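You operate a simulated robot arm through the tools that you are given. There is no shell and no other tool.

The job below is to be done with a simulated robot arm. You get a single attempt, and the scene is never put back.

JOB
Wind about 25 m at speed 2 and put the brake on.
Fine: zero the counter first; stop the winder before you brake.

It is judged by the outcome, as a careful person would: the job done as asked, and still so three seconds after it is handed in. It fails if anything else is knocked over, pushed out of place, dropped, spilled or broken.

ROBOT AND FRAMES
A 7-joint arm with a two-finger parallel gripper, fixed in place. Base frame: the origin is on the floor under the middle of its stand, x ahead of it, y to its left, z up. Units: m, rad, N and s.
With the tool pointing down near the work surface it reaches from about 0.44 to 0.92 m from the base axis. Its first joint turns from -2.496 to 2.496 rad. Payload 3 kg.
The tool frame sits at the grasp point between the pads (the TCP): z along the fingers, y along the line on which they close. The tips reach 0.03 m beyond it. Largest opening 0.094 m; finger width 0.028, thickness 0.01; the body of the gripper, 0.05 by 0.096 m, starts 0.055 m behind the TCP.
Orientation is that of the tool frame in the base frame, as [roll, pitch, yaw] about the fixed x, y, z axes, in that order (R = Rz(yaw) Ry(pitch) Rx(roll)). With the fingers straight down and closing along the base's y, the tool's x points along the base's -x, its y along +y and its z along -z.

CONTROLS
- The arm moves only by the tool apply_moves. Its argument "motion" is a list of rows, each a list of 7 numbers: the opening, from 0 (shut) to 1 (fully open), then the shift along the base's x, y, z in m, then the turn, a rotation vector about the base's x, y, z in rad. In form: [[fingers, tx, ty, tz, rx, ry, rz], ...]. A call has 1 to 20 rows; each row is the pose to reach, as a shift and turn from the pose commanded when the call began. Rows are played at 5 a second. More than 0.05 m and 0.15 rad between two rows, or a gripper value outside its range, and nothing of the call is played. A pose out of reach is approached as far as the arm can. The call stops where the force on the tool passes 90 N (or 10 N more than at its start, if that is more) or the arm is blocked; 0.2 s more then pass. Each finger travels about 0.072 m/s and halts on what it meets, pressing with about 44 N; the grip force reading is that of the motor and also rises with nothing between the fingers. The clock runs only during rows and for 0.2 s after the last one: add rows that repeat a pose to give the fingers time. The reply holds the time, the measured pose of the TCP, the force on the tool along the base axes, the opening and the grip force, in the units named above and with some noise, with the torque about the TCP (base axes, N m) and any sound that the robot's microphone picked up.
- Cameras (640 x 400 px; columns grow to the right, rows downward): "scene" is fixed at [0.0502, 0.6549, 1.5314]; the picture's right is [-0.46, -0.89, 0.00], its down [-0.67, 0.34, -0.66] and it looks along [0.58, -0.30, -0.75] (base axes); focal length 317 px, centre (320, 200). "wrist" rides on the gripper at [0.076, 0.014, -0.102] in the tool frame; the picture's right is [-0.18, 0.98, 0.00], its down [-0.75, -0.14, -0.64] and it looks along [-0.63, -0.12, 0.77] (tool axes); focal length 243 px, centre (320, 200). There is no depth. A picture from a camera that has moved, and an enlarged one, comes with that camera's place and axes in the base frame and with its lens. The place of the scene camera against the robot may be out by one fixed shift of up to 0.012 m in any direction.
- get_image(camera): a new picture of that camera. No time passes.
- inspect(camera, box): a new picture of the part [left, top, right, bottom] of that camera's present view, enlarged. No time passes.
- finish_job(): hands the job in; it is judged then, once.

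Nothing tells you positions but the pictures and the camera data. Unless the task says otherwise, let go and move clear before handing in.

The tools are called after ">>>" as a command line: name --pt "numbers of a row" for each row, then --argument value for the rest, lists and objects as JSON in quotes. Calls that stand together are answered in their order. apply_moves: Moves the arm, as the interface text tells. Its arguments: {"type":"object","properties":{"motion":{"type":"array"}},"required":["motion"]} The other tools are called the same way: get_image (camera) takes a picture; inspect (camera, box) takes an enlarged picture of a part of a camera's view; finish_job () hands the job in.

At the start:

```text
time_s: 0.0
tcp_pos: [0.5202, 0.1627, 1.0914]
tcp_rot: [-3.14, 0.0, 3.141]
ft_force: [-0.1, -0.6, 0.9]
ft_torque: [0.04, 0.02, 0.0]
opening: 0.0941
grasp_force: 0.1
```

scene: 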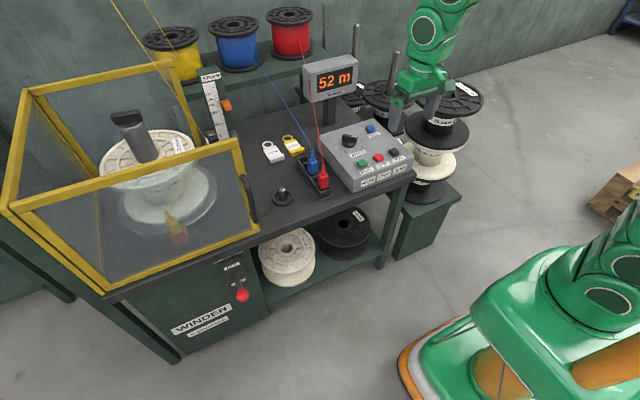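
wrist: 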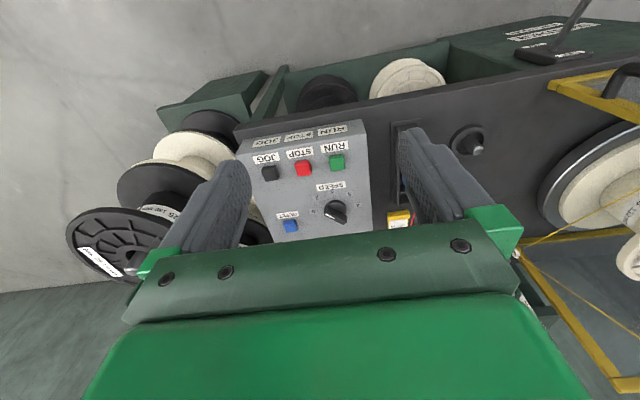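

I see a winder bench with a guarded spool, a control box (speed knob, reset, run/stop/jog), a counter showing 52 m, and a red brake lever on the front. I'll look closer at each before moving.

>>> inspect --camera "scene" --box '[300, 50, 430, 200]'

>>> inspect --camera "scene" --box '[160, 230, 300, 350]'

>>> inspect --camera "wrist" --box '[220, 100, 420, 250]'

>>> inspect --camera "scene" --box '[0, 40, 260, 290]'

>>> inspect --camera "wrist" --box '[380, 0, 640, 160]'

>>> inspect --camera "scene" --box '[180, 50, 340, 220]'

```text
2.67 times, centred on (365, 125) of scene
camera zoom: at [0.0502, 0.6549, 1.5314], right [-0.46, -0.89, 0.0], down [-0.67, 0.34, -0.66], along [0.58, -0.3, -0.75], focal length 844 px, centre (200, 400)
```

zoom: 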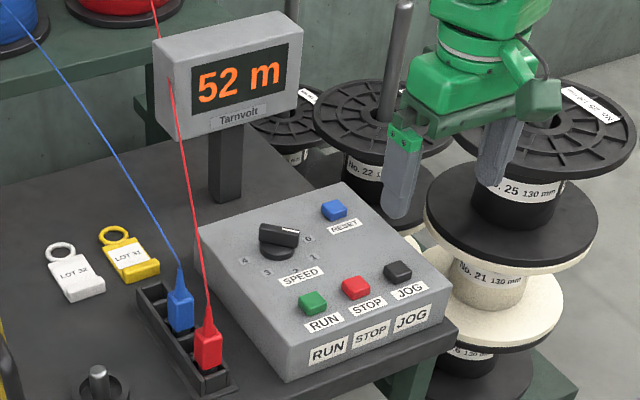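

```text
3.33 times, centred on (230, 290) of scene
camera zoom: at [0.0502, 0.6549, 1.5314], right [-0.46, -0.89, 0.0], down [-0.67, 0.34, -0.66], along [0.58, -0.3, -0.75], focal length 1056 px, centre (620, -100)
```

zoom: 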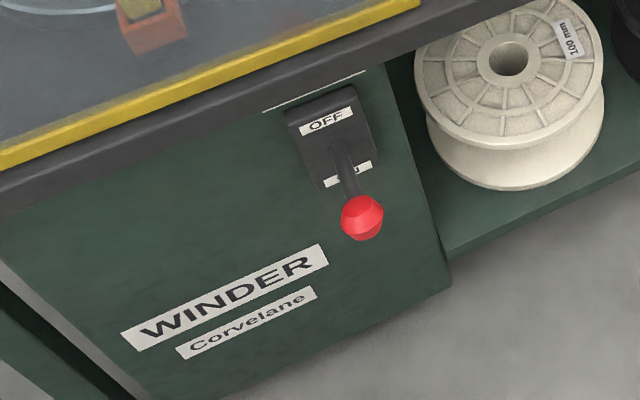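

```text
2.67 times, centred on (320, 175) of wrist
camera zoom: at [0.4444, 0.1778, 1.1945], right [0.18, 0.98, 0.0], down [0.75, -0.14, 0.64], along [0.63, -0.12, -0.77], focal length 647 px, centre (320, 267)
```

zoom: 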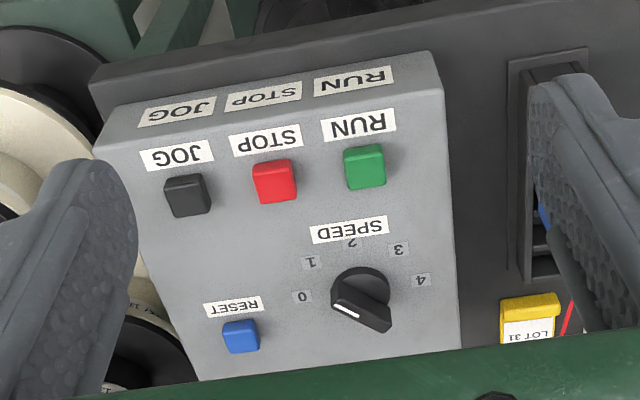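

```text
1.60 times, centred on (130, 165) of scene
camera zoom: at [0.0502, 0.6549, 1.5314], right [-0.46, -0.89, 0.0], down [-0.67, 0.34, -0.66], along [0.58, -0.3, -0.75], focal length 507 px, centre (624, 256)
```

zoom: 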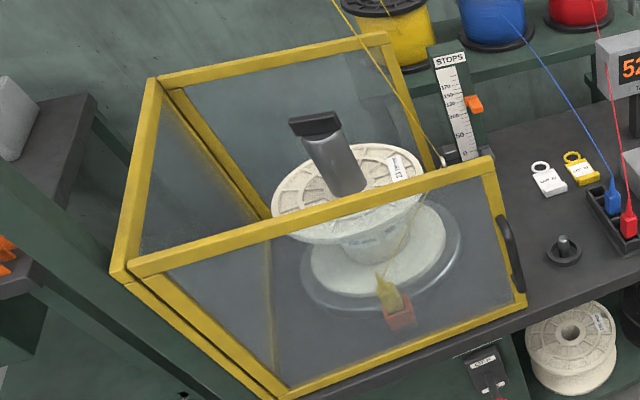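

```text
2.46 times, centred on (510, 80) of wrist
camera zoom: at [0.4444, 0.1778, 1.1945], right [0.18, 0.98, 0.0], down [0.75, -0.14, 0.64], along [0.63, -0.12, -0.77], focal length 597 px, centre (-148, 495)
```

zoom: 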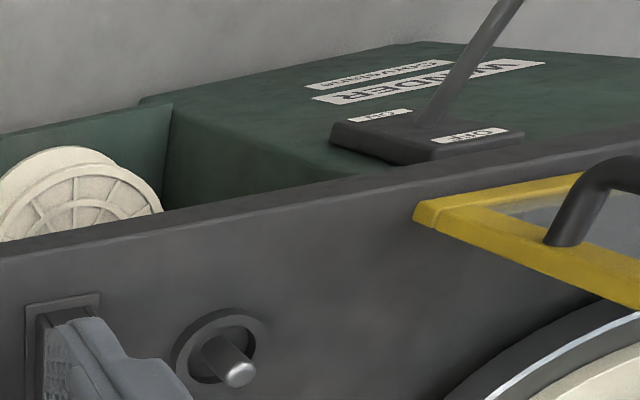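

```text
2.35 times, centred on (260, 135) of scene
camera zoom: at [0.0502, 0.6549, 1.5314], right [-0.46, -0.89, 0.0], down [-0.67, 0.34, -0.66], along [0.58, -0.3, -0.75], focal length 745 px, centre (461, 353)
```

zoom: 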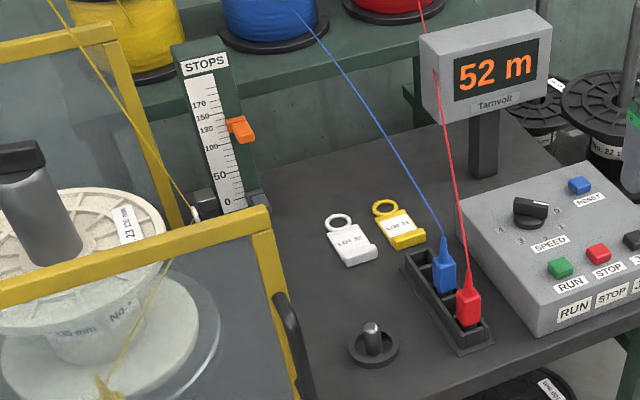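

The speed knob looks set to 0, the counter reads 52 m, and the brake lever is on the cabinet front. I'll zoom in on the STOPS scale, the brake plate and the guard before moving.

>>> inspect --camera "scene" --box '[190, 60, 250, 150]'

>>> inspect --camera "scene" --box '[210, 250, 270, 310]'

>>> inspect --camera "scene" --box '[330, 115, 420, 190]'

>>> inspect --camera "scene" --box '[90, 90, 220, 260]'

>>> inspect --camera "wrist" --box '[500, 60, 640, 250]'

```text
4.44 times, centred on (220, 105) of scene
camera zoom: at [0.0502, 0.6549, 1.5314], right [-0.46, -0.89, 0.0], down [-0.67, 0.34, -0.66], along [0.58, -0.3, -0.75], focal length 1408 px, centre (764, 622)
```

zoom: 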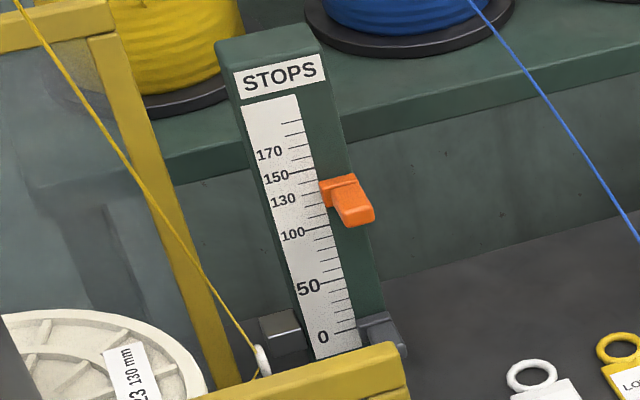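

```text
6.67 times, centred on (240, 280) of scene
camera zoom: at [0.0502, 0.6549, 1.5314], right [-0.46, -0.89, 0.0], down [-0.67, 0.34, -0.66], along [0.58, -0.3, -0.75], focal length 2111 px, centre (853, -333)
```

zoom: 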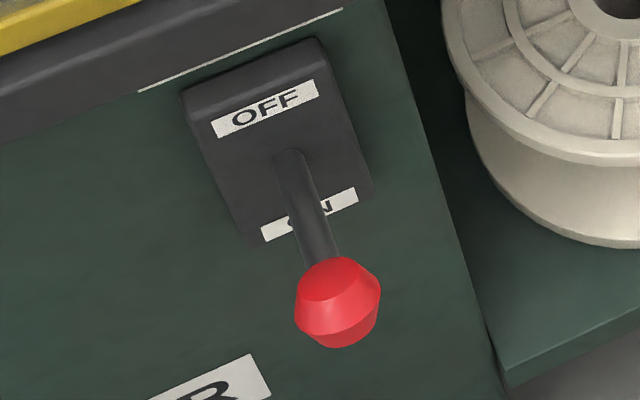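

```text
5.33 times, centred on (375, 152) of scene
camera zoom: at [0.0502, 0.6549, 1.5314], right [-0.46, -0.89, 0.0], down [-0.67, 0.34, -0.66], along [0.58, -0.3, -0.75], focal length 1689 px, centre (27, 453)
```

zoom: 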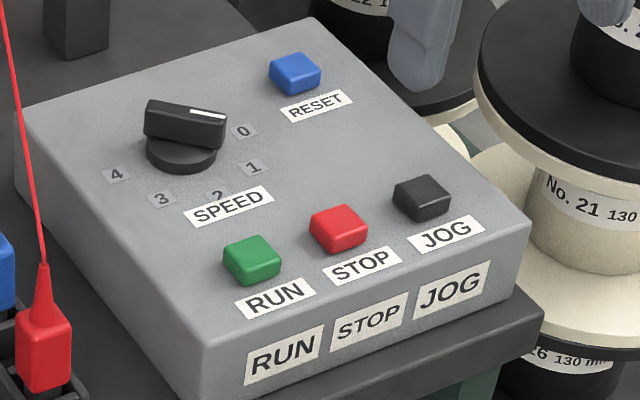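

```text
2.35 times, centred on (155, 175) of scene
camera zoom: at [0.0502, 0.6549, 1.5314], right [-0.46, -0.89, 0.0], down [-0.67, 0.34, -0.66], along [0.58, -0.3, -0.75], focal length 745 px, centre (708, 259)
```

zoom: 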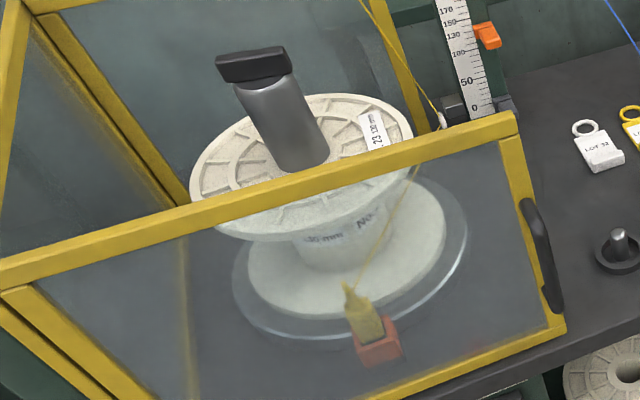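

```text
2.11 times, centred on (570, 155) of wrist
camera zoom: at [0.4444, 0.1778, 1.1945], right [0.18, 0.98, 0.0], down [0.75, -0.14, 0.64], along [0.63, -0.12, -0.77], focal length 511 px, centre (-206, 295)
```

zoom: 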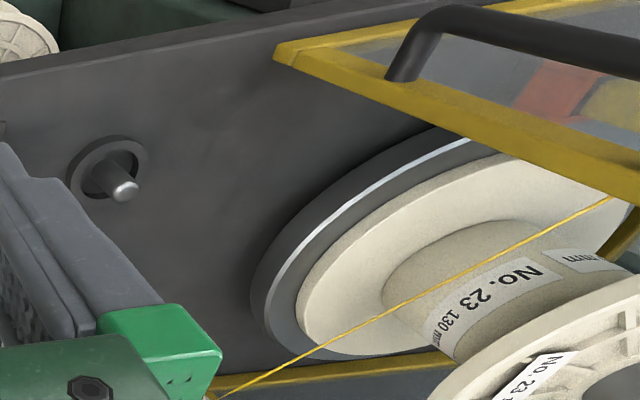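

The guard door is closed, the STOPS marker is at 130 (the mounted spool is a 130 mm one), the brake lever points up at OFF, and the knob is at 0. I'll bring the wrist camera closer over the panel to locate the buttons and knob more precisely.

>>> apply_moves --pt "1 0.01 -0.02 -0.04 0 0 0" --pt "1 0.02 -0.04 -0.08 0 0 0" --pt "1 0.03 -0.045 -0.12 0 0 0" --pt "1 0.03 -0.045 -0.12 0 0 0"

>>> get_image --camera "wrist"

>>> inspect --camera "wrist" --box '[200, 60, 440, 250]'

```text
time_s: 1.0
tcp_pos: [0.5512, 0.1191, 0.9707]
tcp_rot: [-3.142, 0.0, -3.142]
ft_force: [1.2, 0.0, -0.2]
ft_torque: [0.02, 0.0, -0.02]
opening: 0.0942
grasp_force: 0.0
```

```text
taken
camera wrist: at [0.4754, 0.1325, 1.0746], right [0.18, 0.98, 0.0], down [0.75, -0.14, 0.64], along [0.63, -0.12, -0.77], focal length 243 px, centre (320, 200)
```

wrist: 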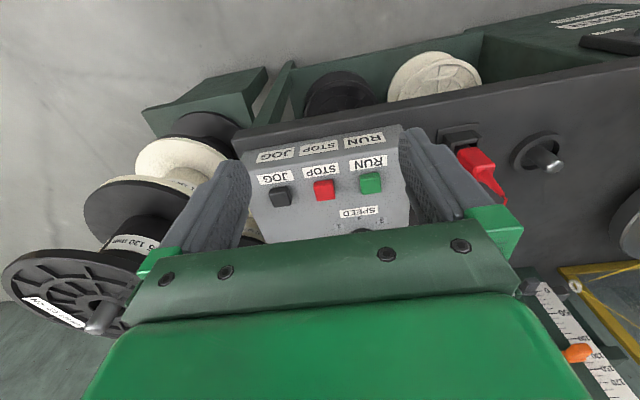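

```text
2.11 times, centred on (320, 155) of wrist
camera zoom: at [0.4754, 0.1325, 1.0746], right [0.18, 0.98, 0.0], down [0.75, -0.14, 0.64], along [0.63, -0.12, -0.77], focal length 511 px, centre (320, 295)
```

zoom: 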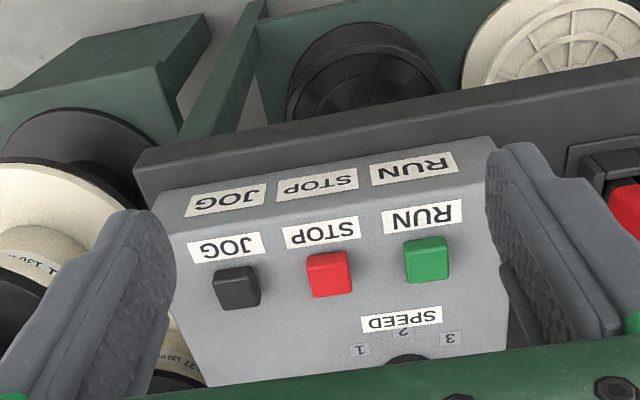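

STOP sits at about (0.695, 0.099, 0.786). I'll move forward, staying high and clear of the red and blue lines, to see RESET and the knob from above.

>>> apply_moves --pt "1 0.04 0 0.01 0 0 0" --pt "1 0.08 0 0.01 0 0 0" --pt "1 0.12 -0.005 0.01 0 0 0" --pt "1 0.16 -0.01 0.01 0 0 0" --pt "1 0.19 -0.02 0.01 0 0 0" --pt "1 0.19 -0.02 0.01 0 0 0"

>>> get_image --camera "wrist"

>>> inspect --camera "wrist" --box '[200, 60, 440, 250]'

>>> get_image --camera "scene"

```text
time_s: 2.4
tcp_pos: [0.7395, 0.0969, 0.9817]
tcp_rot: [-3.14, 0.001, 3.141]
ft_force: [-0.6, 0.1, -0.1]
ft_torque: [0.0, 0.0, -0.01]
opening: 0.0939
grasp_force: 0.1
```

```text
taken
camera wrist: at [0.6641, 0.1117, 1.0849], right [0.18, 0.98, 0.0], down [0.75, -0.14, 0.64], along [0.63, -0.12, -0.77], focal length 243 px, centre (320, 200)
```

wrist: 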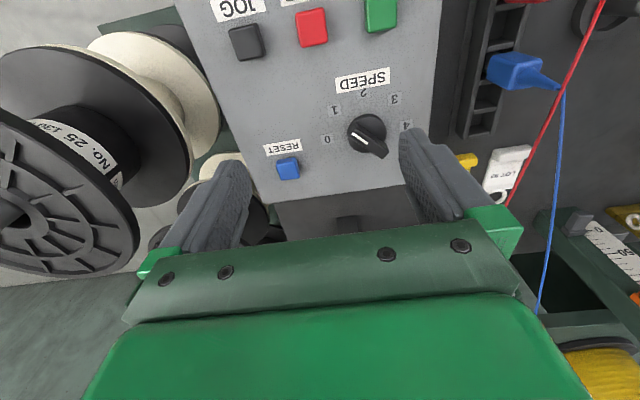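

```text
2.11 times, centred on (320, 155) of wrist
camera zoom: at [0.6641, 0.1117, 1.0849], right [0.18, 0.98, 0.0], down [0.75, -0.14, 0.64], along [0.63, -0.12, -0.77], focal length 511 px, centre (320, 295)
```

zoom: 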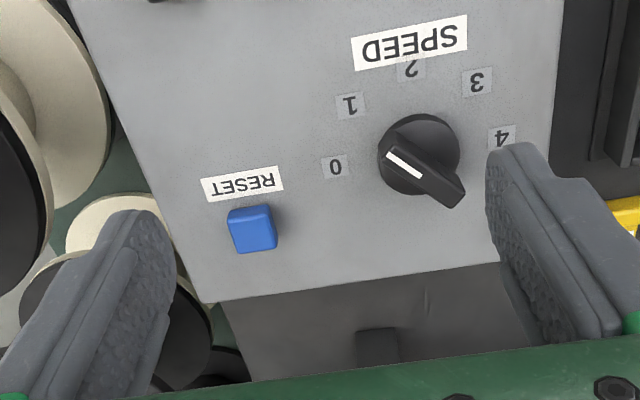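

```text
taken
```

scene: 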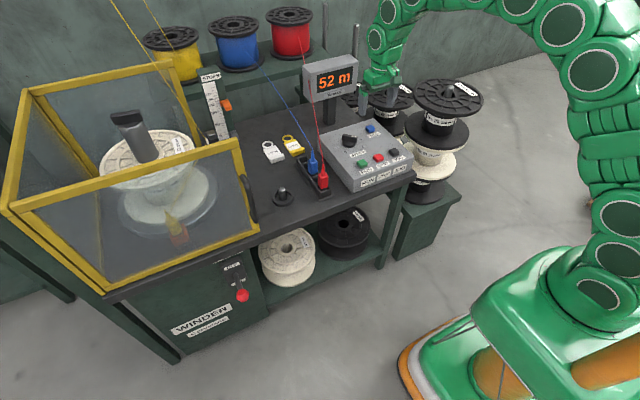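

The knob's white pointer now looks nearer 1 than 0, so I'll zoom in on it and on the top row of buttons to pin those down.

>>> inspect --camera "wrist" --box '[310, 80, 430, 170]'

>>> inspect --camera "wrist" --box '[210, 0, 430, 110]'

>>> inspect --camera "scene" --box '[320, 110, 420, 190]'

>>> inspect --camera "wrist" --box '[430, 0, 640, 330]'

```text
4.44 times, centred on (370, 125) of wrist
camera zoom: at [0.6641, 0.1117, 1.0849], right [0.18, 0.98, 0.0], down [0.75, -0.14, 0.64], along [0.63, -0.12, -0.77], focal length 1078 px, centre (98, 533)
```

zoom: 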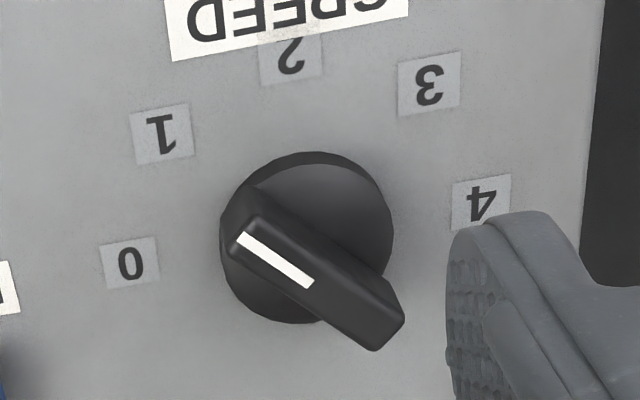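

```text
2.91 times, centred on (320, 55) of wrist
camera zoom: at [0.6641, 0.1117, 1.0849], right [0.18, 0.98, 0.0], down [0.75, -0.14, 0.64], along [0.63, -0.12, -0.77], focal length 706 px, centre (320, 622)
```

zoom: 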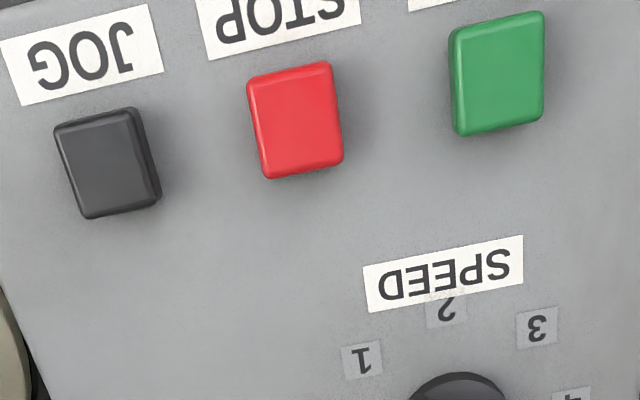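

```text
5.00 times, centred on (370, 150) of scene
camera zoom: at [0.0502, 0.6549, 1.5314], right [-0.46, -0.89, 0.0], down [-0.67, 0.34, -0.66], along [0.58, -0.3, -0.75], focal length 1583 px, centre (70, 450)
```

zoom: 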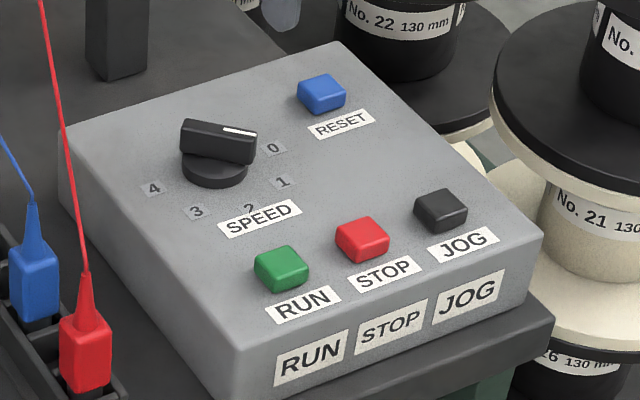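

```text
1.21 times, centred on (535, 165) of wrist
camera zoom: at [0.6641, 0.1117, 1.0849], right [0.18, 0.98, 0.0], down [0.75, -0.14, 0.64], along [0.63, -0.12, -0.77], focal length 294 px, centre (59, 242)
```

zoom: 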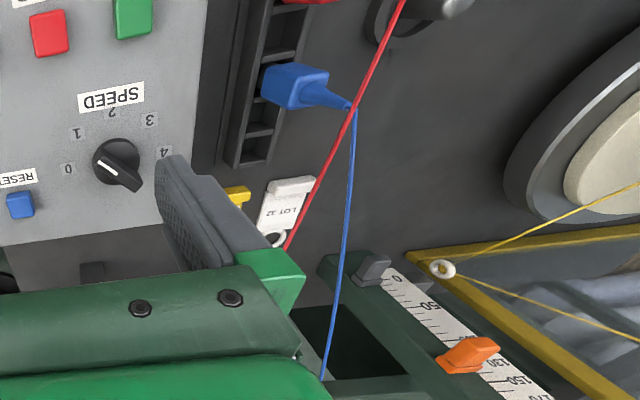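

The knob is actually on 1 (labels are 45° apart; axis near (0.809, 0.147)). RESET is at about (0.843, 0.034, 0.792), so I'll close the fingers and hover over it.

>>> apply_moves --pt "0 0.035 -0.021 0 0 0 0" --pt "0 0.07 -0.042 0 0 0 0" --pt "0 0.1035 -0.063 0 0 0 0" --pt "0 0.1035 -0.063 -0.04 0 0 0" --pt "0 0.1035 -0.063 -0.08 0 0 0" --pt "0 0.1035 -0.063 -0.12 0 0 0" --pt "0 0.1035 -0.063 -0.12 0 0 0"

>>> get_image --camera "wrist"

>>> inspect --camera "scene" --box '[300, 50, 430, 200]'

```text
time_s: 4.0
tcp_pos: [0.843, 0.0355, 0.8615]
tcp_rot: [3.141, 0.001, -3.141]
ft_force: [0.0, -0.4, -0.5]
ft_torque: [0.01, -0.01, 0.0]
opening: 0.0
grasp_force: 32.9
```

```text
taken
camera wrist: at [0.7668, 0.0501, 0.9652], right [0.18, 0.98, 0.0], down [0.75, -0.14, 0.64], along [0.63, -0.12, -0.77], focal length 243 px, centre (320, 200)
```

wrist: 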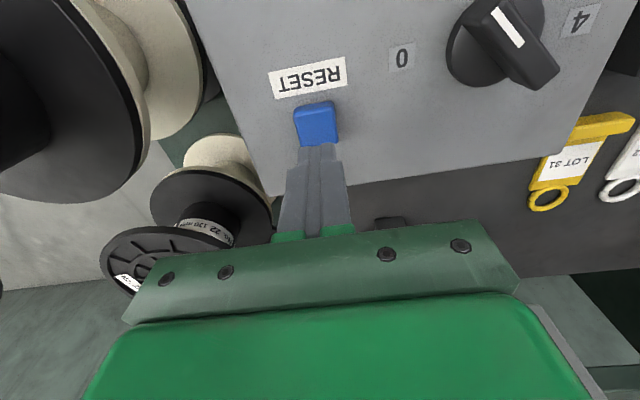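

```text
2.67 times, centred on (365, 125) of scene
camera zoom: at [0.0502, 0.6549, 1.5314], right [-0.46, -0.89, 0.0], down [-0.67, 0.34, -0.66], along [0.58, -0.3, -0.75], focal length 844 px, centre (200, 400)
```

zoom: 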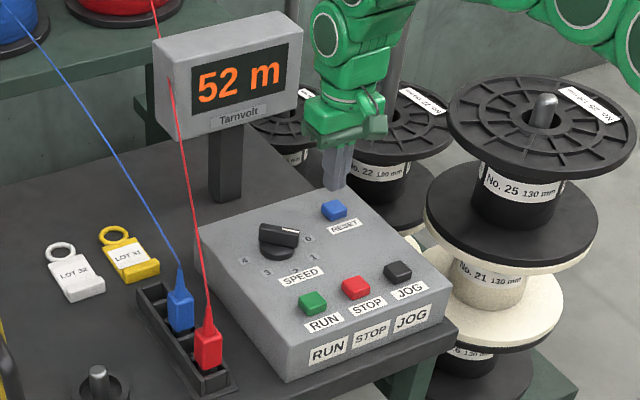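

The closed fingertips are directly above RESET with about 4 cm to go. I'll lower in small steps and watch the force.

>>> apply_moves --pt "0 -0.001 -0.001 -0.015 0 0 0" --pt "0 -0.001 -0.001 -0.028 0 0 0" --pt "0 -0.001 -0.001 -0.034 0 0 0" --pt "0 -0.001 -0.001 -0.038 0 0 0"

>>> get_image --camera "wrist"

>>> inspect --camera "scene" --box '[300, 50, 430, 200]'

```text
time_s: 5.0
tcp_pos: [0.8435, 0.0337, 0.8252]
tcp_rot: [3.14, 0.005, -3.141]
ft_force: [-20.6, 0.4, 40.7]
ft_torque: [0.03, 0.81, 0.0]
opening: 0.0
grasp_force: 33.2
heard: click
```

```text
taken
camera wrist: at [0.767, 0.0486, 0.9287], right [0.18, 0.98, 0.0], down [0.75, -0.14, 0.64], along [0.63, -0.12, -0.77], focal length 243 px, centre (320, 200)
```

wrist: 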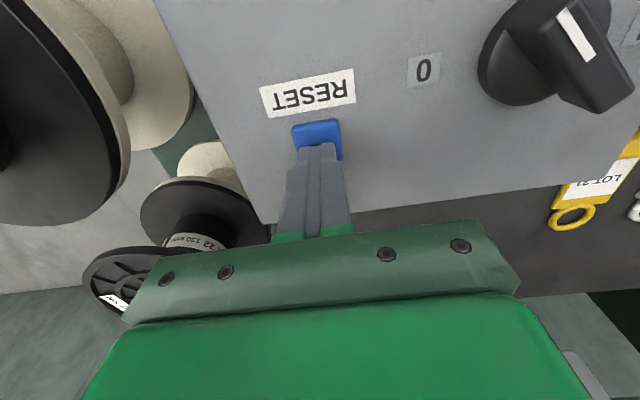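

```text
2.67 times, centred on (365, 125) of scene
camera zoom: at [0.0502, 0.6549, 1.5314], right [-0.46, -0.89, 0.0], down [-0.67, 0.34, -0.66], along [0.58, -0.3, -0.75], focal length 844 px, centre (200, 400)
```

zoom: 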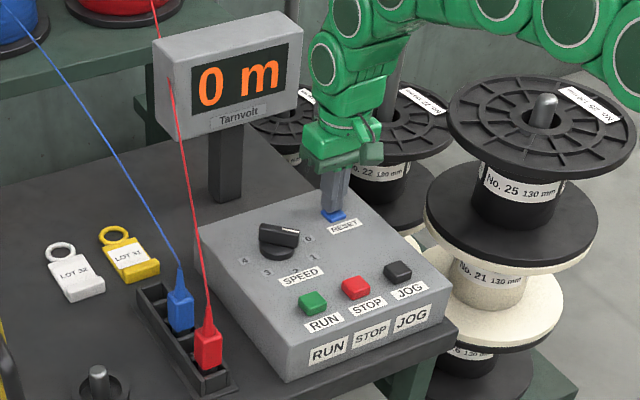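

RESET clicked and the counter reads 0 m. Next I'll lift, move over the knob (top about (0.801, 0.145, 0.828)) and turn the gripper +45° so the fingers straddle the pointer bar.

>>> apply_moves --pt "0 0 0 0.03 0 0 0" --pt "0 0 0 0.065 0 0 0" --pt "0.3 -0.01 0.03 0.065 0 0 0.13" --pt "0.6 -0.02 0.06 0.065 0 0 0.26" --pt "0.6 -0.03 0.09 0.065 0 0 0.39" --pt "0.6 -0.0417 0.1108 0.065 0 0 0.52" --pt "0.6 -0.0417 0.1108 0.065 0 0 0.65" --pt "0.6 -0.0417 0.1108 0.065 0 0 0.785" --pt "0.6 -0.0417 0.1108 0.065 0 0 0.785"

>>> get_image --camera "wrist"

>>> inspect --camera "scene" --box '[280, 50, 430, 200]'

```text
time_s: 7.0
tcp_pos: [0.801, 0.1458, 0.8882]
tcp_rot: [3.141, -0.002, -2.356]
ft_force: [0.6, 0.4, -1.1]
ft_torque: [-0.03, 0.0, 0.05]
opening: 0.0564
grasp_force: 0.1
```

```text
taken
camera wrist: at [0.7374, 0.1018, 0.9915], right [-0.57, 0.82, 0.0], down [0.63, 0.43, 0.64], along [0.53, 0.36, -0.77], focal length 243 px, centre (320, 200)
```

wrist: 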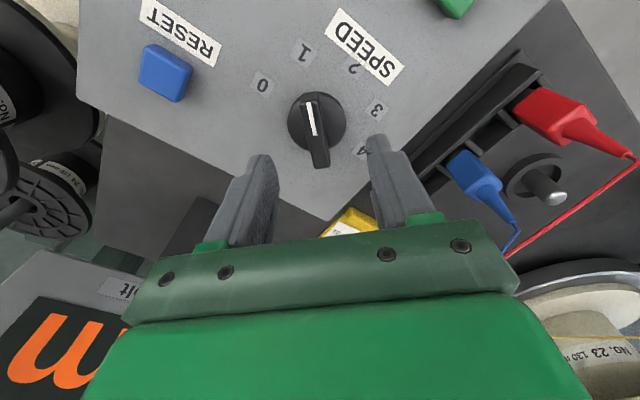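

```text
2.67 times, centred on (355, 125) of scene
camera zoom: at [0.0502, 0.6549, 1.5314], right [-0.46, -0.89, 0.0], down [-0.67, 0.34, -0.66], along [0.58, -0.3, -0.75], focal length 844 px, centre (227, 400)
```

zoom: 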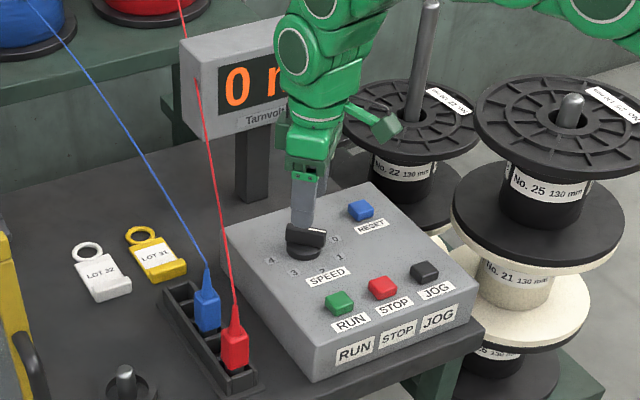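

The bar lines up between the fingers; I'll zoom in to check the centring before lowering.

>>> inspect --camera "wrist" --box '[260, 60, 380, 180]'

```text
3.33 times, centred on (320, 120) of wrist
camera zoom: at [0.7374, 0.1018, 0.9915], right [-0.57, 0.82, 0.0], down [0.63, 0.43, 0.64], along [0.53, 0.36, -0.77], focal length 809 px, centre (320, 467)
```

zoom: 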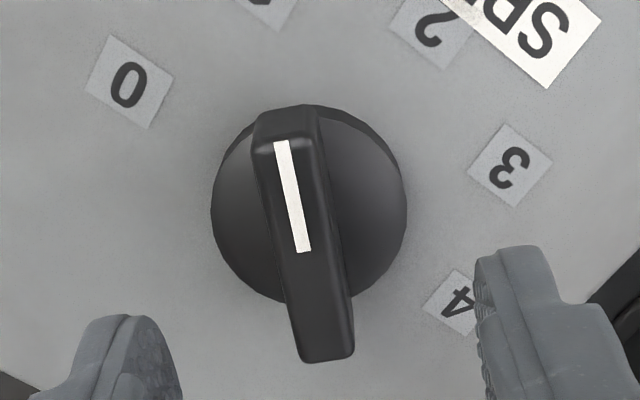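

Centred to a few mm. Lowering so the fingers straddle the bar, then closing gently around it.

>>> apply_moves --pt "0.6 0 -0.0015 -0.02 0 0 0" --pt "0.6 0 -0.0015 -0.04 0 0 0" --pt "0.6 0 -0.0015 -0.05 0 0 0" --pt "0.6 0 -0.0015 -0.05 0 0 0"

>>> get_image --camera "wrist"

>>> inspect --camera "scene" --box '[300, 100, 400, 180]'

```text
time_s: 8.0
tcp_pos: [0.8024, 0.1433, 0.8396]
tcp_rot: [3.14, 0.001, -2.356]
ft_force: [1.3, 1.2, -0.8]
ft_torque: [-0.01, -0.02, -0.03]
opening: 0.0564
grasp_force: 0.0
```

```text
taken
camera wrist: at [0.7382, 0.0992, 0.9422], right [-0.56, 0.83, 0.0], down [0.63, 0.43, 0.64], along [0.53, 0.36, -0.77], focal length 243 px, centre (320, 200)
```

wrist: 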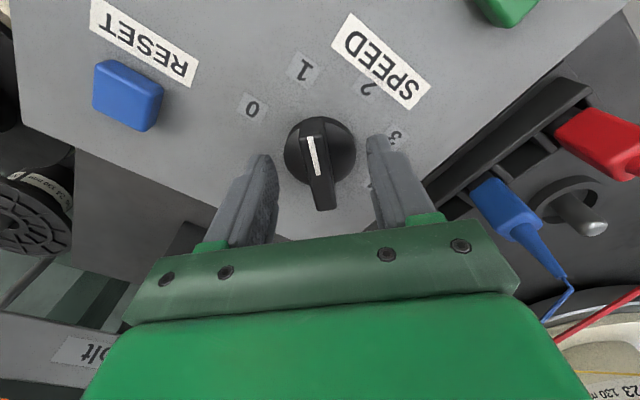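

```text
5.00 times, centred on (350, 140) of scene
camera zoom: at [0.0502, 0.6549, 1.5314], right [-0.46, -0.89, 0.0], down [-0.67, 0.34, -0.66], along [0.58, -0.3, -0.75], focal length 1583 px, centre (170, 500)
```

zoom: 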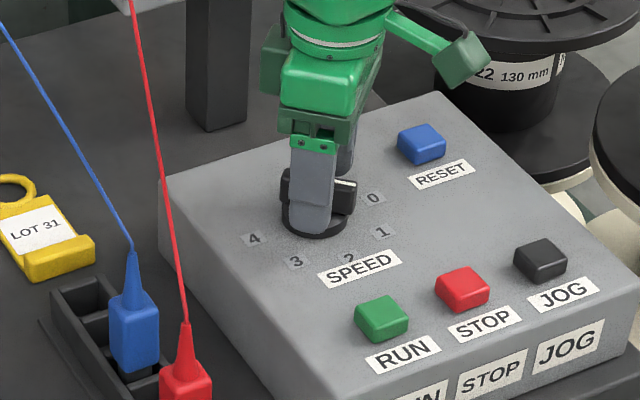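

Fingers straddle the bar with no contact. Closing on it now.

>>> apply_moves --pt "0 0 0 0 0 0 0" --pt "0 0 0 0 0 0 0" --pt "0 0 0 0 0 0 0" --pt "0 0 0 0 0 0 0"

>>> inspect --camera "wrist" --box '[220, 20, 440, 260]'

```text
time_s: 9.0
tcp_pos: [0.803, 0.1434, 0.8389]
tcp_rot: [3.141, -0.001, -2.354]
ft_force: [12.8, -6.7, -2.9]
ft_torque: [0.17, -0.39, -0.04]
opening: 0.0141
grasp_force: 45.1
```

```text
1.67 times, centred on (330, 140) of wrist
camera zoom: at [0.7385, 0.0988, 0.9421], right [-0.56, 0.83, 0.0], down [0.63, 0.43, 0.64], along [0.53, 0.36, -0.77], focal length 404 px, centre (303, 300)
```

zoom: 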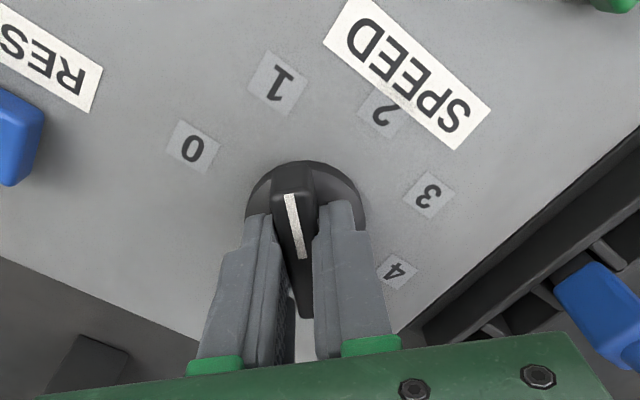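

Gripped firmly (bar 14 mm thick). Turning 45° clockwise (seen from above) from 1 to 2.

>>> apply_moves --pt "0 0.001 -0.001 0 0 0 -0.1" --pt "0 0.001 -0.001 0 0 0 -0.2" --pt "0 0.001 -0.001 0 0 0 -0.3" --pt "0 0.001 -0.001 0 0 0 -0.4" --pt "0 0.001 -0.001 0 0 0 -0.5" --pt "0 0.001 -0.001 0 0 0 -0.6" --pt "0 0.001 -0.001 0 0 0 -0.7" --pt "0 0.001 -0.001 0 0 0 -0.785" --pt "0 0.001 -0.001 0 0 0 -0.785"

>>> get_image --camera "wrist"

>>> inspect --camera "wrist" --box '[220, 20, 440, 260]'

```text
time_s: 11.0
tcp_pos: [0.8021, 0.1454, 0.8399]
tcp_rot: [-3.141, 0.001, 3.141]
ft_force: [-33.1, 26.7, 26.3]
ft_torque: [0.52, 0.58, 0.09]
opening: 0.0138
grasp_force: 45.0
```

```text
taken
camera wrist: at [0.7259, 0.159, 0.9416], right [0.18, 0.98, 0.0], down [0.75, -0.14, 0.64], along [0.63, -0.12, -0.77], focal length 243 px, centre (320, 200)
```

wrist: 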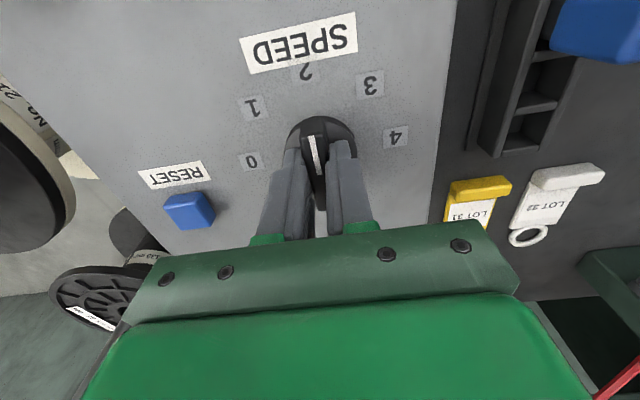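

```text
1.67 times, centred on (330, 140) of wrist
camera zoom: at [0.7259, 0.159, 0.9416], right [0.18, 0.98, 0.0], down [0.75, -0.14, 0.64], along [0.63, -0.12, -0.77], focal length 404 px, centre (303, 300)
```

zoom: 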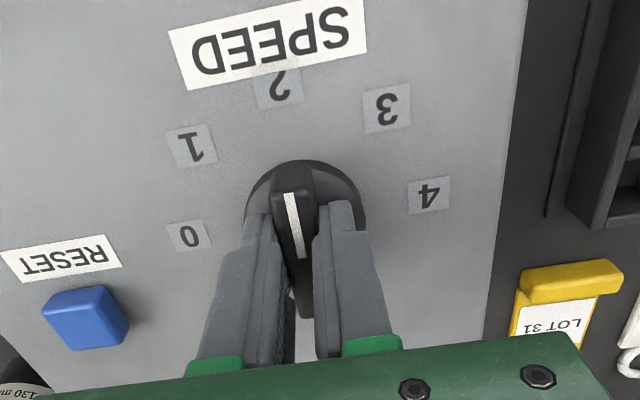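

The pointer now aims at 2. Releasing and lifting straight up.

>>> apply_moves --pt "0.3 0 0 0 0 0 0" --pt "0.6 0 0 0 0 0 0" --pt "0.6 0 0 0 0 0 0" --pt "0.6 0 0 0.03 0 0 0" --pt "0.6 0 0 0.07 0 0 0" --pt "0.6 0 0 0.1 0 0 0" --pt "0.6 0 0 0.1 0 0 0"

>>> inspect --camera "wrist" --box '[220, 20, 440, 200]'

>>> inspect --camera "scene" --box '[290, 60, 420, 190]'

>>> get_image --camera "wrist"

```text
time_s: 12.6
tcp_pos: [0.8014, 0.1447, 0.9405]
tcp_rot: [-3.141, 0.0, 3.141]
ft_force: [-0.3, 0.2, 0.7]
ft_torque: [-0.03, 0.01, 0.02]
opening: 0.0565
grasp_force: 0.1
```

```text
2.22 times, centred on (330, 110) of wrist
camera zoom: at [0.7256, 0.1583, 1.0438], right [0.18, 0.98, 0.0], down [0.75, -0.14, 0.64], along [0.63, -0.12, -0.77], focal length 539 px, centre (298, 400)
```

zoom: 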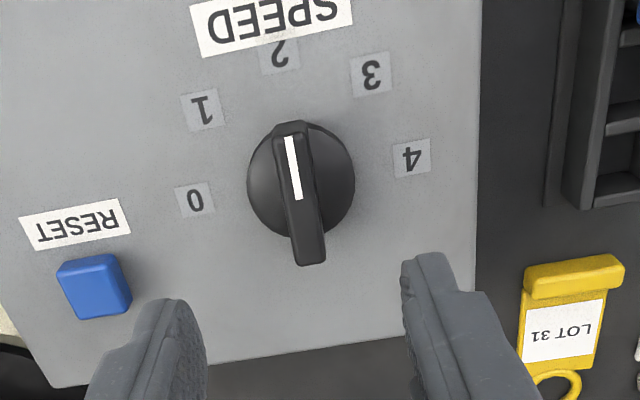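

```text
3.08 times, centred on (355, 125) of scene
camera zoom: at [0.0502, 0.6549, 1.5314], right [-0.46, -0.89, 0.0], down [-0.67, 0.34, -0.66], along [0.58, -0.3, -0.75], focal length 974 px, centre (212, 431)
```

zoom: 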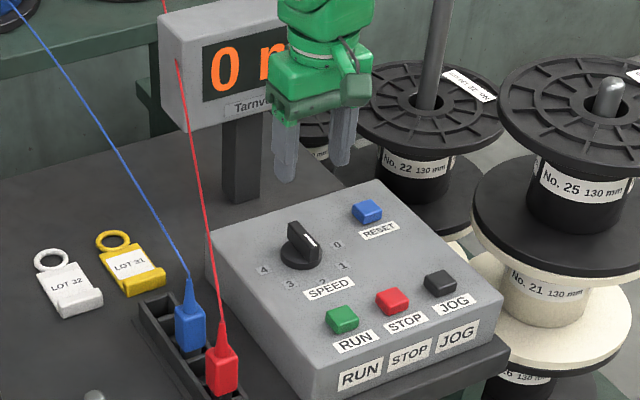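

```text
taken
camera wrist: at [0.7256, 0.1583, 1.0438], right [0.18, 0.98, 0.0], down [0.75, -0.14, 0.64], along [0.63, -0.12, -0.77], focal length 243 px, centre (320, 200)
```

wrist: 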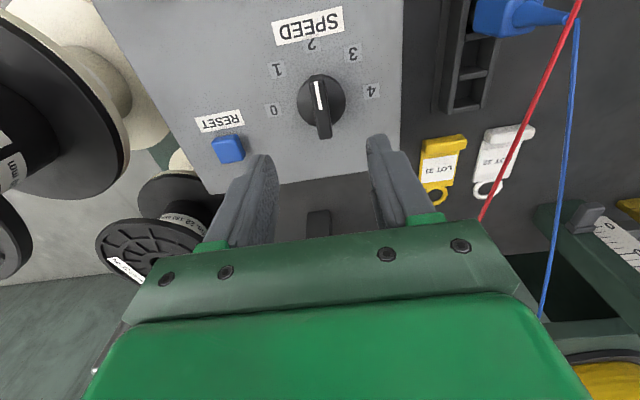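

The speed knob rests on 2 and the counter still reads 0. RUN is at about (0.684, 0.168) and STOP at about (0.684, 0.100), so I'll close the fingers and hover above RUN.

>>> apply_moves --pt "0 -0.04 0.008 0 0 0 0" --pt "0 -0.08 0.016 0 0 0 0" --pt "0 -0.118 0.0256 0 0 0 0" --pt "0 -0.118 0.0256 -0.04 0 0 0" --pt "0 -0.118 0.0256 -0.085 0 0 0" --pt "0 -0.118 0.0256 -0.085 0 0 0"

>>> get_image --camera "wrist"

>>> inspect --camera "scene" --box '[290, 60, 420, 200]'

```text
time_s: 14.0
tcp_pos: [0.6865, 0.1706, 0.8539]
tcp_rot: [3.14, -0.001, -3.142]
ft_force: [0.1, -1.0, -0.6]
ft_torque: [0.03, 0.03, 0.0]
opening: 0.0001
grasp_force: 33.0
```

```text
taken
camera wrist: at [0.6093, 0.1841, 0.9571], right [0.18, 0.98, 0.0], down [0.75, -0.14, 0.64], along [0.63, -0.12, -0.77], focal length 243 px, centre (320, 200)
```

wrist: 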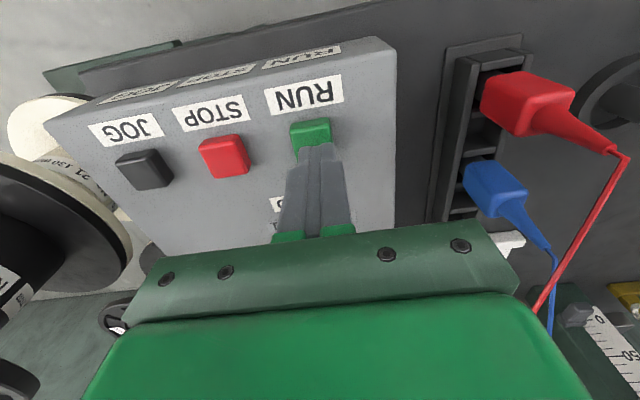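

```text
2.86 times, centred on (355, 130) of scene
camera zoom: at [0.0502, 0.6549, 1.5314], right [-0.46, -0.89, 0.0], down [-0.67, 0.34, -0.66], along [0.58, -0.3, -0.75], focal length 905 px, centre (220, 400)
```

zoom: 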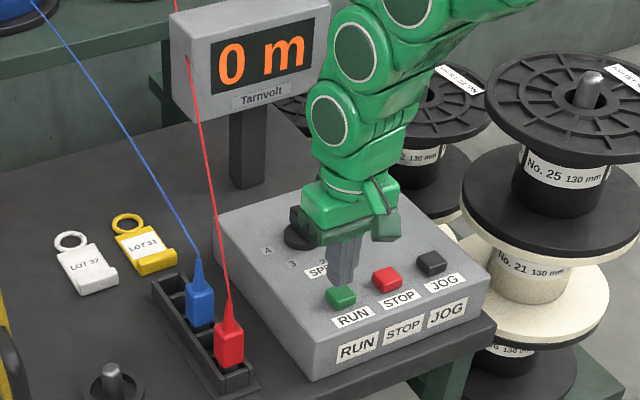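

Tips are above RUN. Lowering in small steps until it clicks.

>>> apply_moves --pt "0 0.001 -0.004 -0.015 0 0 0" --pt "0 0.001 -0.004 -0.025 0 0 0" --pt "0 0.001 -0.004 -0.03 0 0 0"

>>> inspect --camera "wrist" --box '[240, 60, 400, 200]'

>>> inspect --camera "scene" --box '[290, 60, 420, 200]'

```text
time_s: 14.8
tcp_pos: [0.6871, 0.1661, 0.8247]
tcp_rot: [3.139, 0.005, -3.142]
ft_force: [2.2, 5.4, 40.7]
ft_torque: [0.15, 0.13, -0.11]
opening: 0.0
grasp_force: 33.0
heard: click
```

```text
2.86 times, centred on (320, 130) of wrist
camera zoom: at [0.6103, 0.1801, 0.9285], right [0.18, 0.98, 0.0], down [0.75, -0.14, 0.65], along [0.63, -0.12, -0.76], focal length 693 px, centre (320, 400)
```

zoom: 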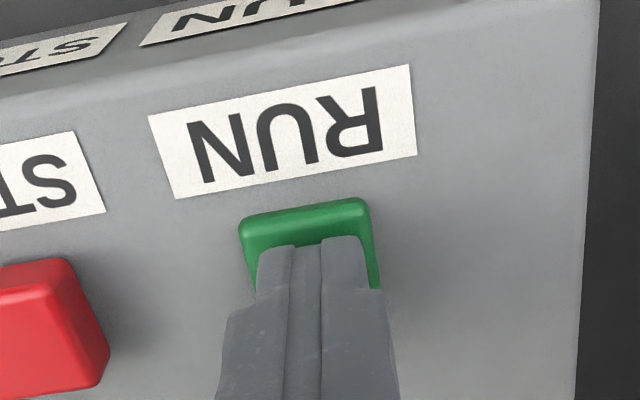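

```text
2.86 times, centred on (355, 130) of scene
camera zoom: at [0.0502, 0.6549, 1.5314], right [-0.46, -0.89, 0.0], down [-0.67, 0.34, -0.66], along [0.58, -0.3, -0.75], focal length 905 px, centre (220, 400)
```

zoom: 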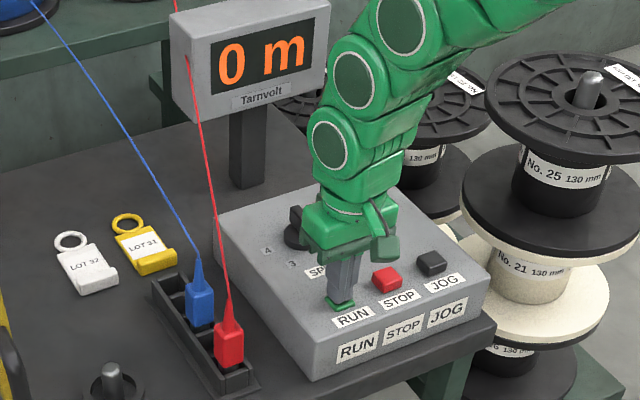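

RUN clicked. Lifting and moving to hover over STOP, then reading the counter.

>>> apply_moves --pt "0 0 0 0.025 0 0 0" --pt "0 0.001 -0.033 0.025 0 0 0" --pt "0 0.002 -0.066 0.025 0 0 0"

>>> inspect --camera "scene" --box '[290, 60, 420, 200]'

>>> get_image --camera "wrist"

>>> inspect --camera "scene" --box '[0, 40, 260, 290]'

```text
time_s: 15.6
tcp_pos: [0.6878, 0.0976, 0.8462]
tcp_rot: [-3.141, 0.0, -3.141]
ft_force: [-0.2, -0.6, 0.7]
ft_torque: [0.02, -0.04, -0.04]
opening: 0.0001
grasp_force: 33.0
```

```text
2.86 times, centred on (355, 130) of scene
camera zoom: at [0.0502, 0.6549, 1.5314], right [-0.46, -0.89, 0.0], down [-0.67, 0.34, -0.66], along [0.58, -0.3, -0.75], focal length 905 px, centre (220, 400)
```

zoom: 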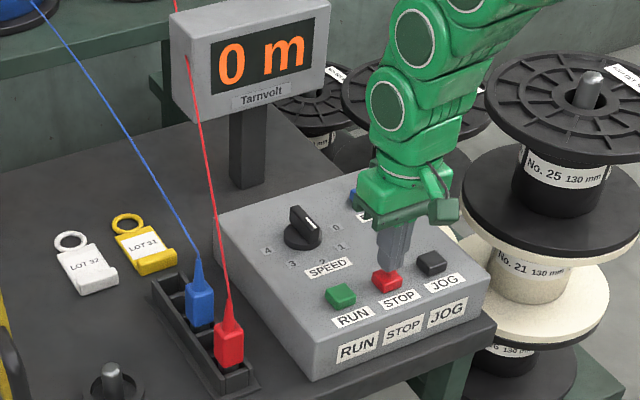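

```text
taken
camera wrist: at [0.6117, 0.1123, 0.9498], right [0.18, 0.98, 0.0], down [0.75, -0.14, 0.64], along [0.63, -0.12, -0.77], focal length 243 px, centre (320, 200)
```

wrist: 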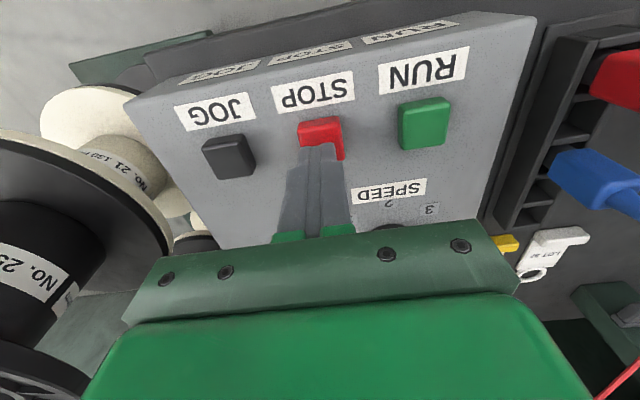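

```text
1.60 times, centred on (130, 165) of scene
camera zoom: at [0.0502, 0.6549, 1.5314], right [-0.46, -0.89, 0.0], down [-0.67, 0.34, -0.66], along [0.58, -0.3, -0.75], focal length 507 px, centre (624, 256)
```

zoom: 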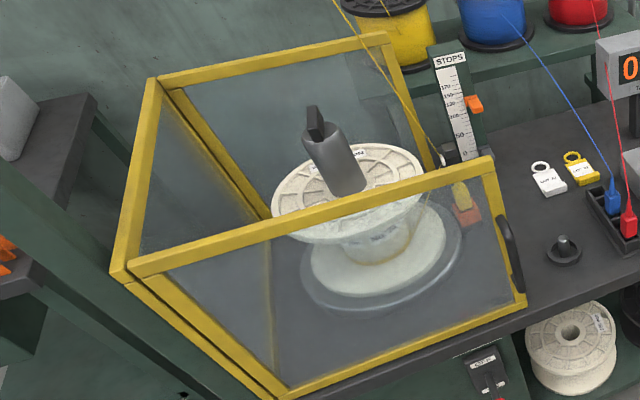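

The winder is turning (the spool clamp has rotated). I'll ease a little closer to STOP and wait about a second to gauge the rate.

>>> apply_moves --pt "0 0 0 -0.009 0 0 0" --pt "0 0 0 -0.009 0 0 0" --pt "0 0 0 -0.009 0 0 0" --pt "0 0 0 -0.009 0 0 0"

>>> inspect --camera "scene" --box '[290, 60, 420, 200]'

```text
time_s: 16.6
tcp_pos: [0.6882, 0.0975, 0.8383]
tcp_rot: [3.139, 0.0, 3.141]
ft_force: [0.1, -0.7, -0.3]
ft_torque: [0.01, -0.03, 0.02]
opening: 0.0001
grasp_force: 32.4
```

```text
2.86 times, centred on (355, 130) of scene
camera zoom: at [0.0502, 0.6549, 1.5314], right [-0.46, -0.89, 0.0], down [-0.67, 0.34, -0.66], along [0.58, -0.3, -0.75], focal length 905 px, centre (220, 400)
```

zoom: 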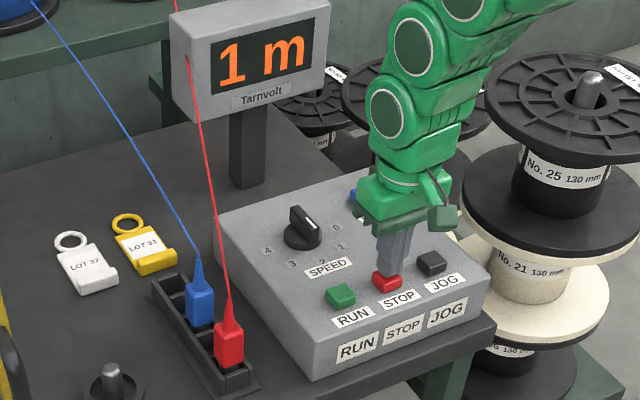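

Counter reads 1 m about 2 s in. Waiting about 4 s at the same hover and reading again.

>>> apply_moves --pt "0 0 0 0 0 0 0" --pt "0 0 0 0 0 0 0" --pt "0 0 0 0 0 0 0" --pt "0 0 0 0 0 0 0" --pt "0 0 0 0 0 0 0" --pt "0 0 0 0 0 0 0" --pt "0 0 0 0 0 0 0" --pt "0 0 0 0 0 0 0" --pt "0 0 0 0 0 0 0" --pt "0 0 0 0 0 0 0" --pt "0 0 0 0 0 0 0" --pt "0 0 0 0 0 0 0" --pt "0 0 0 0 0 0 0" --pt "0 0 0 0 0 0 0" --pt "0 0 0 0 0 0 0" --pt "0 0 0 0 0 0 0" --pt "0 0 0 0 0 0 0" --pt "0 0 0 0 0 0 0" --pt "0 0 0 0 0 0 0"

>>> inspect --camera "scene" --box '[290, 60, 420, 200]'

>>> inspect --camera "scene" --box '[0, 40, 260, 290]'

```text
time_s: 20.6
tcp_pos: [0.6882, 0.0977, 0.8383]
tcp_rot: [-3.141, -0.001, -3.141]
ft_force: [-0.8, -0.4, -0.1]
ft_torque: [0.0, -0.01, 0.0]
opening: 0.0003
grasp_force: 32.8
```

```text
2.86 times, centred on (355, 130) of scene
camera zoom: at [0.0502, 0.6549, 1.5314], right [-0.46, -0.89, 0.0], down [-0.67, 0.34, -0.66], along [0.58, -0.3, -0.75], focal length 905 px, centre (220, 400)
```

zoom: 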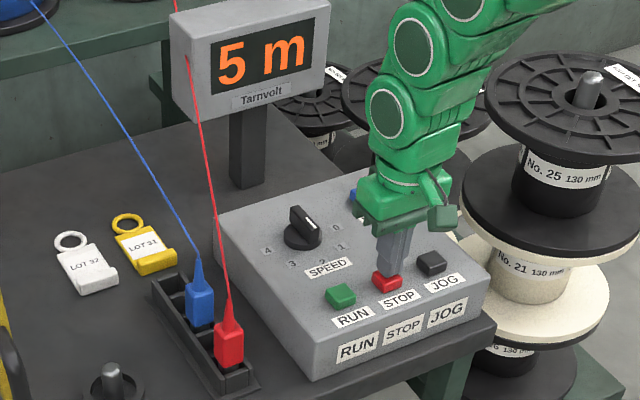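

```text
1.60 times, centred on (130, 165) of scene
camera zoom: at [0.0502, 0.6549, 1.5314], right [-0.46, -0.89, 0.0], down [-0.67, 0.34, -0.66], along [0.58, -0.3, -0.75], focal length 507 px, centre (624, 256)
```

zoom: 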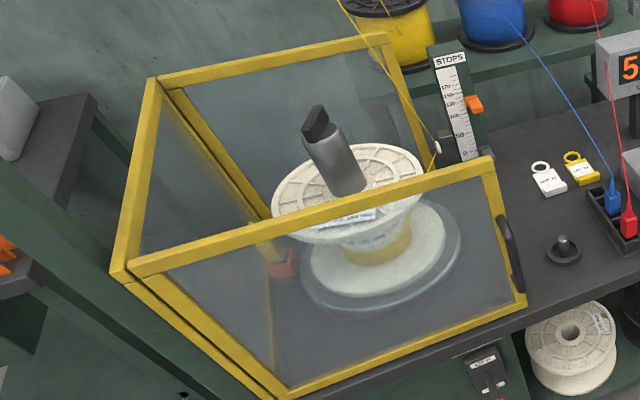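

It runs at about 1 m/s and the yellow line is building up on the spool. Holding the hover over STOP and continuing to wait.

>>> apply_moves --pt "0 0 0 0 0 0 0" --pt "0 0 0 0 0 0 0" --pt "0 0 0 0 0 0 0" --pt "0 0 0 0 0 0 0" --pt "0 0 0 0 0 0 0" --pt "0 0 0 0 0 0 0" --pt "0 0 0 0 0 0 0" --pt "0 0 0 0 0 0 0" --pt "0 0 0 0 0 0 0" --pt "0 0 0 0 0 0 0" --pt "0 0 0 0 0 0 0" --pt "0 0 0 0 0 0 0" --pt "0 0 0 0 0 0 0" --pt "0 0 0 0 0 0 0" --pt "0 0 0 0 0 0 0" --pt "0 0 0 0 0 0 0" --pt "0 0 0 0 0 0 0" --pt "0 0 0 0 0 0 0" --pt "0 0 0 0 0 0 0"

>>> inspect --camera "scene" --box '[300, 50, 380, 110]'

```text
time_s: 24.6
tcp_pos: [0.6881, 0.0977, 0.838]
tcp_rot: [3.141, 0.001, 3.141]
ft_force: [0.5, 0.3, -0.6]
ft_torque: [-0.01, 0.02, -0.03]
opening: 0.0
grasp_force: 32.8
```

```text
6.67 times, centred on (340, 80) of scene
camera zoom: at [0.0502, 0.6549, 1.5314], right [-0.46, -0.89, 0.0], down [-0.67, 0.34, -0.66], along [0.58, -0.3, -0.75], focal length 2111 px, centre (187, 1000)
```

zoom: 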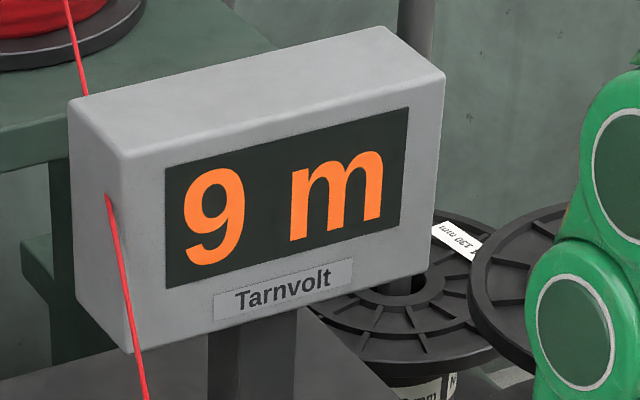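

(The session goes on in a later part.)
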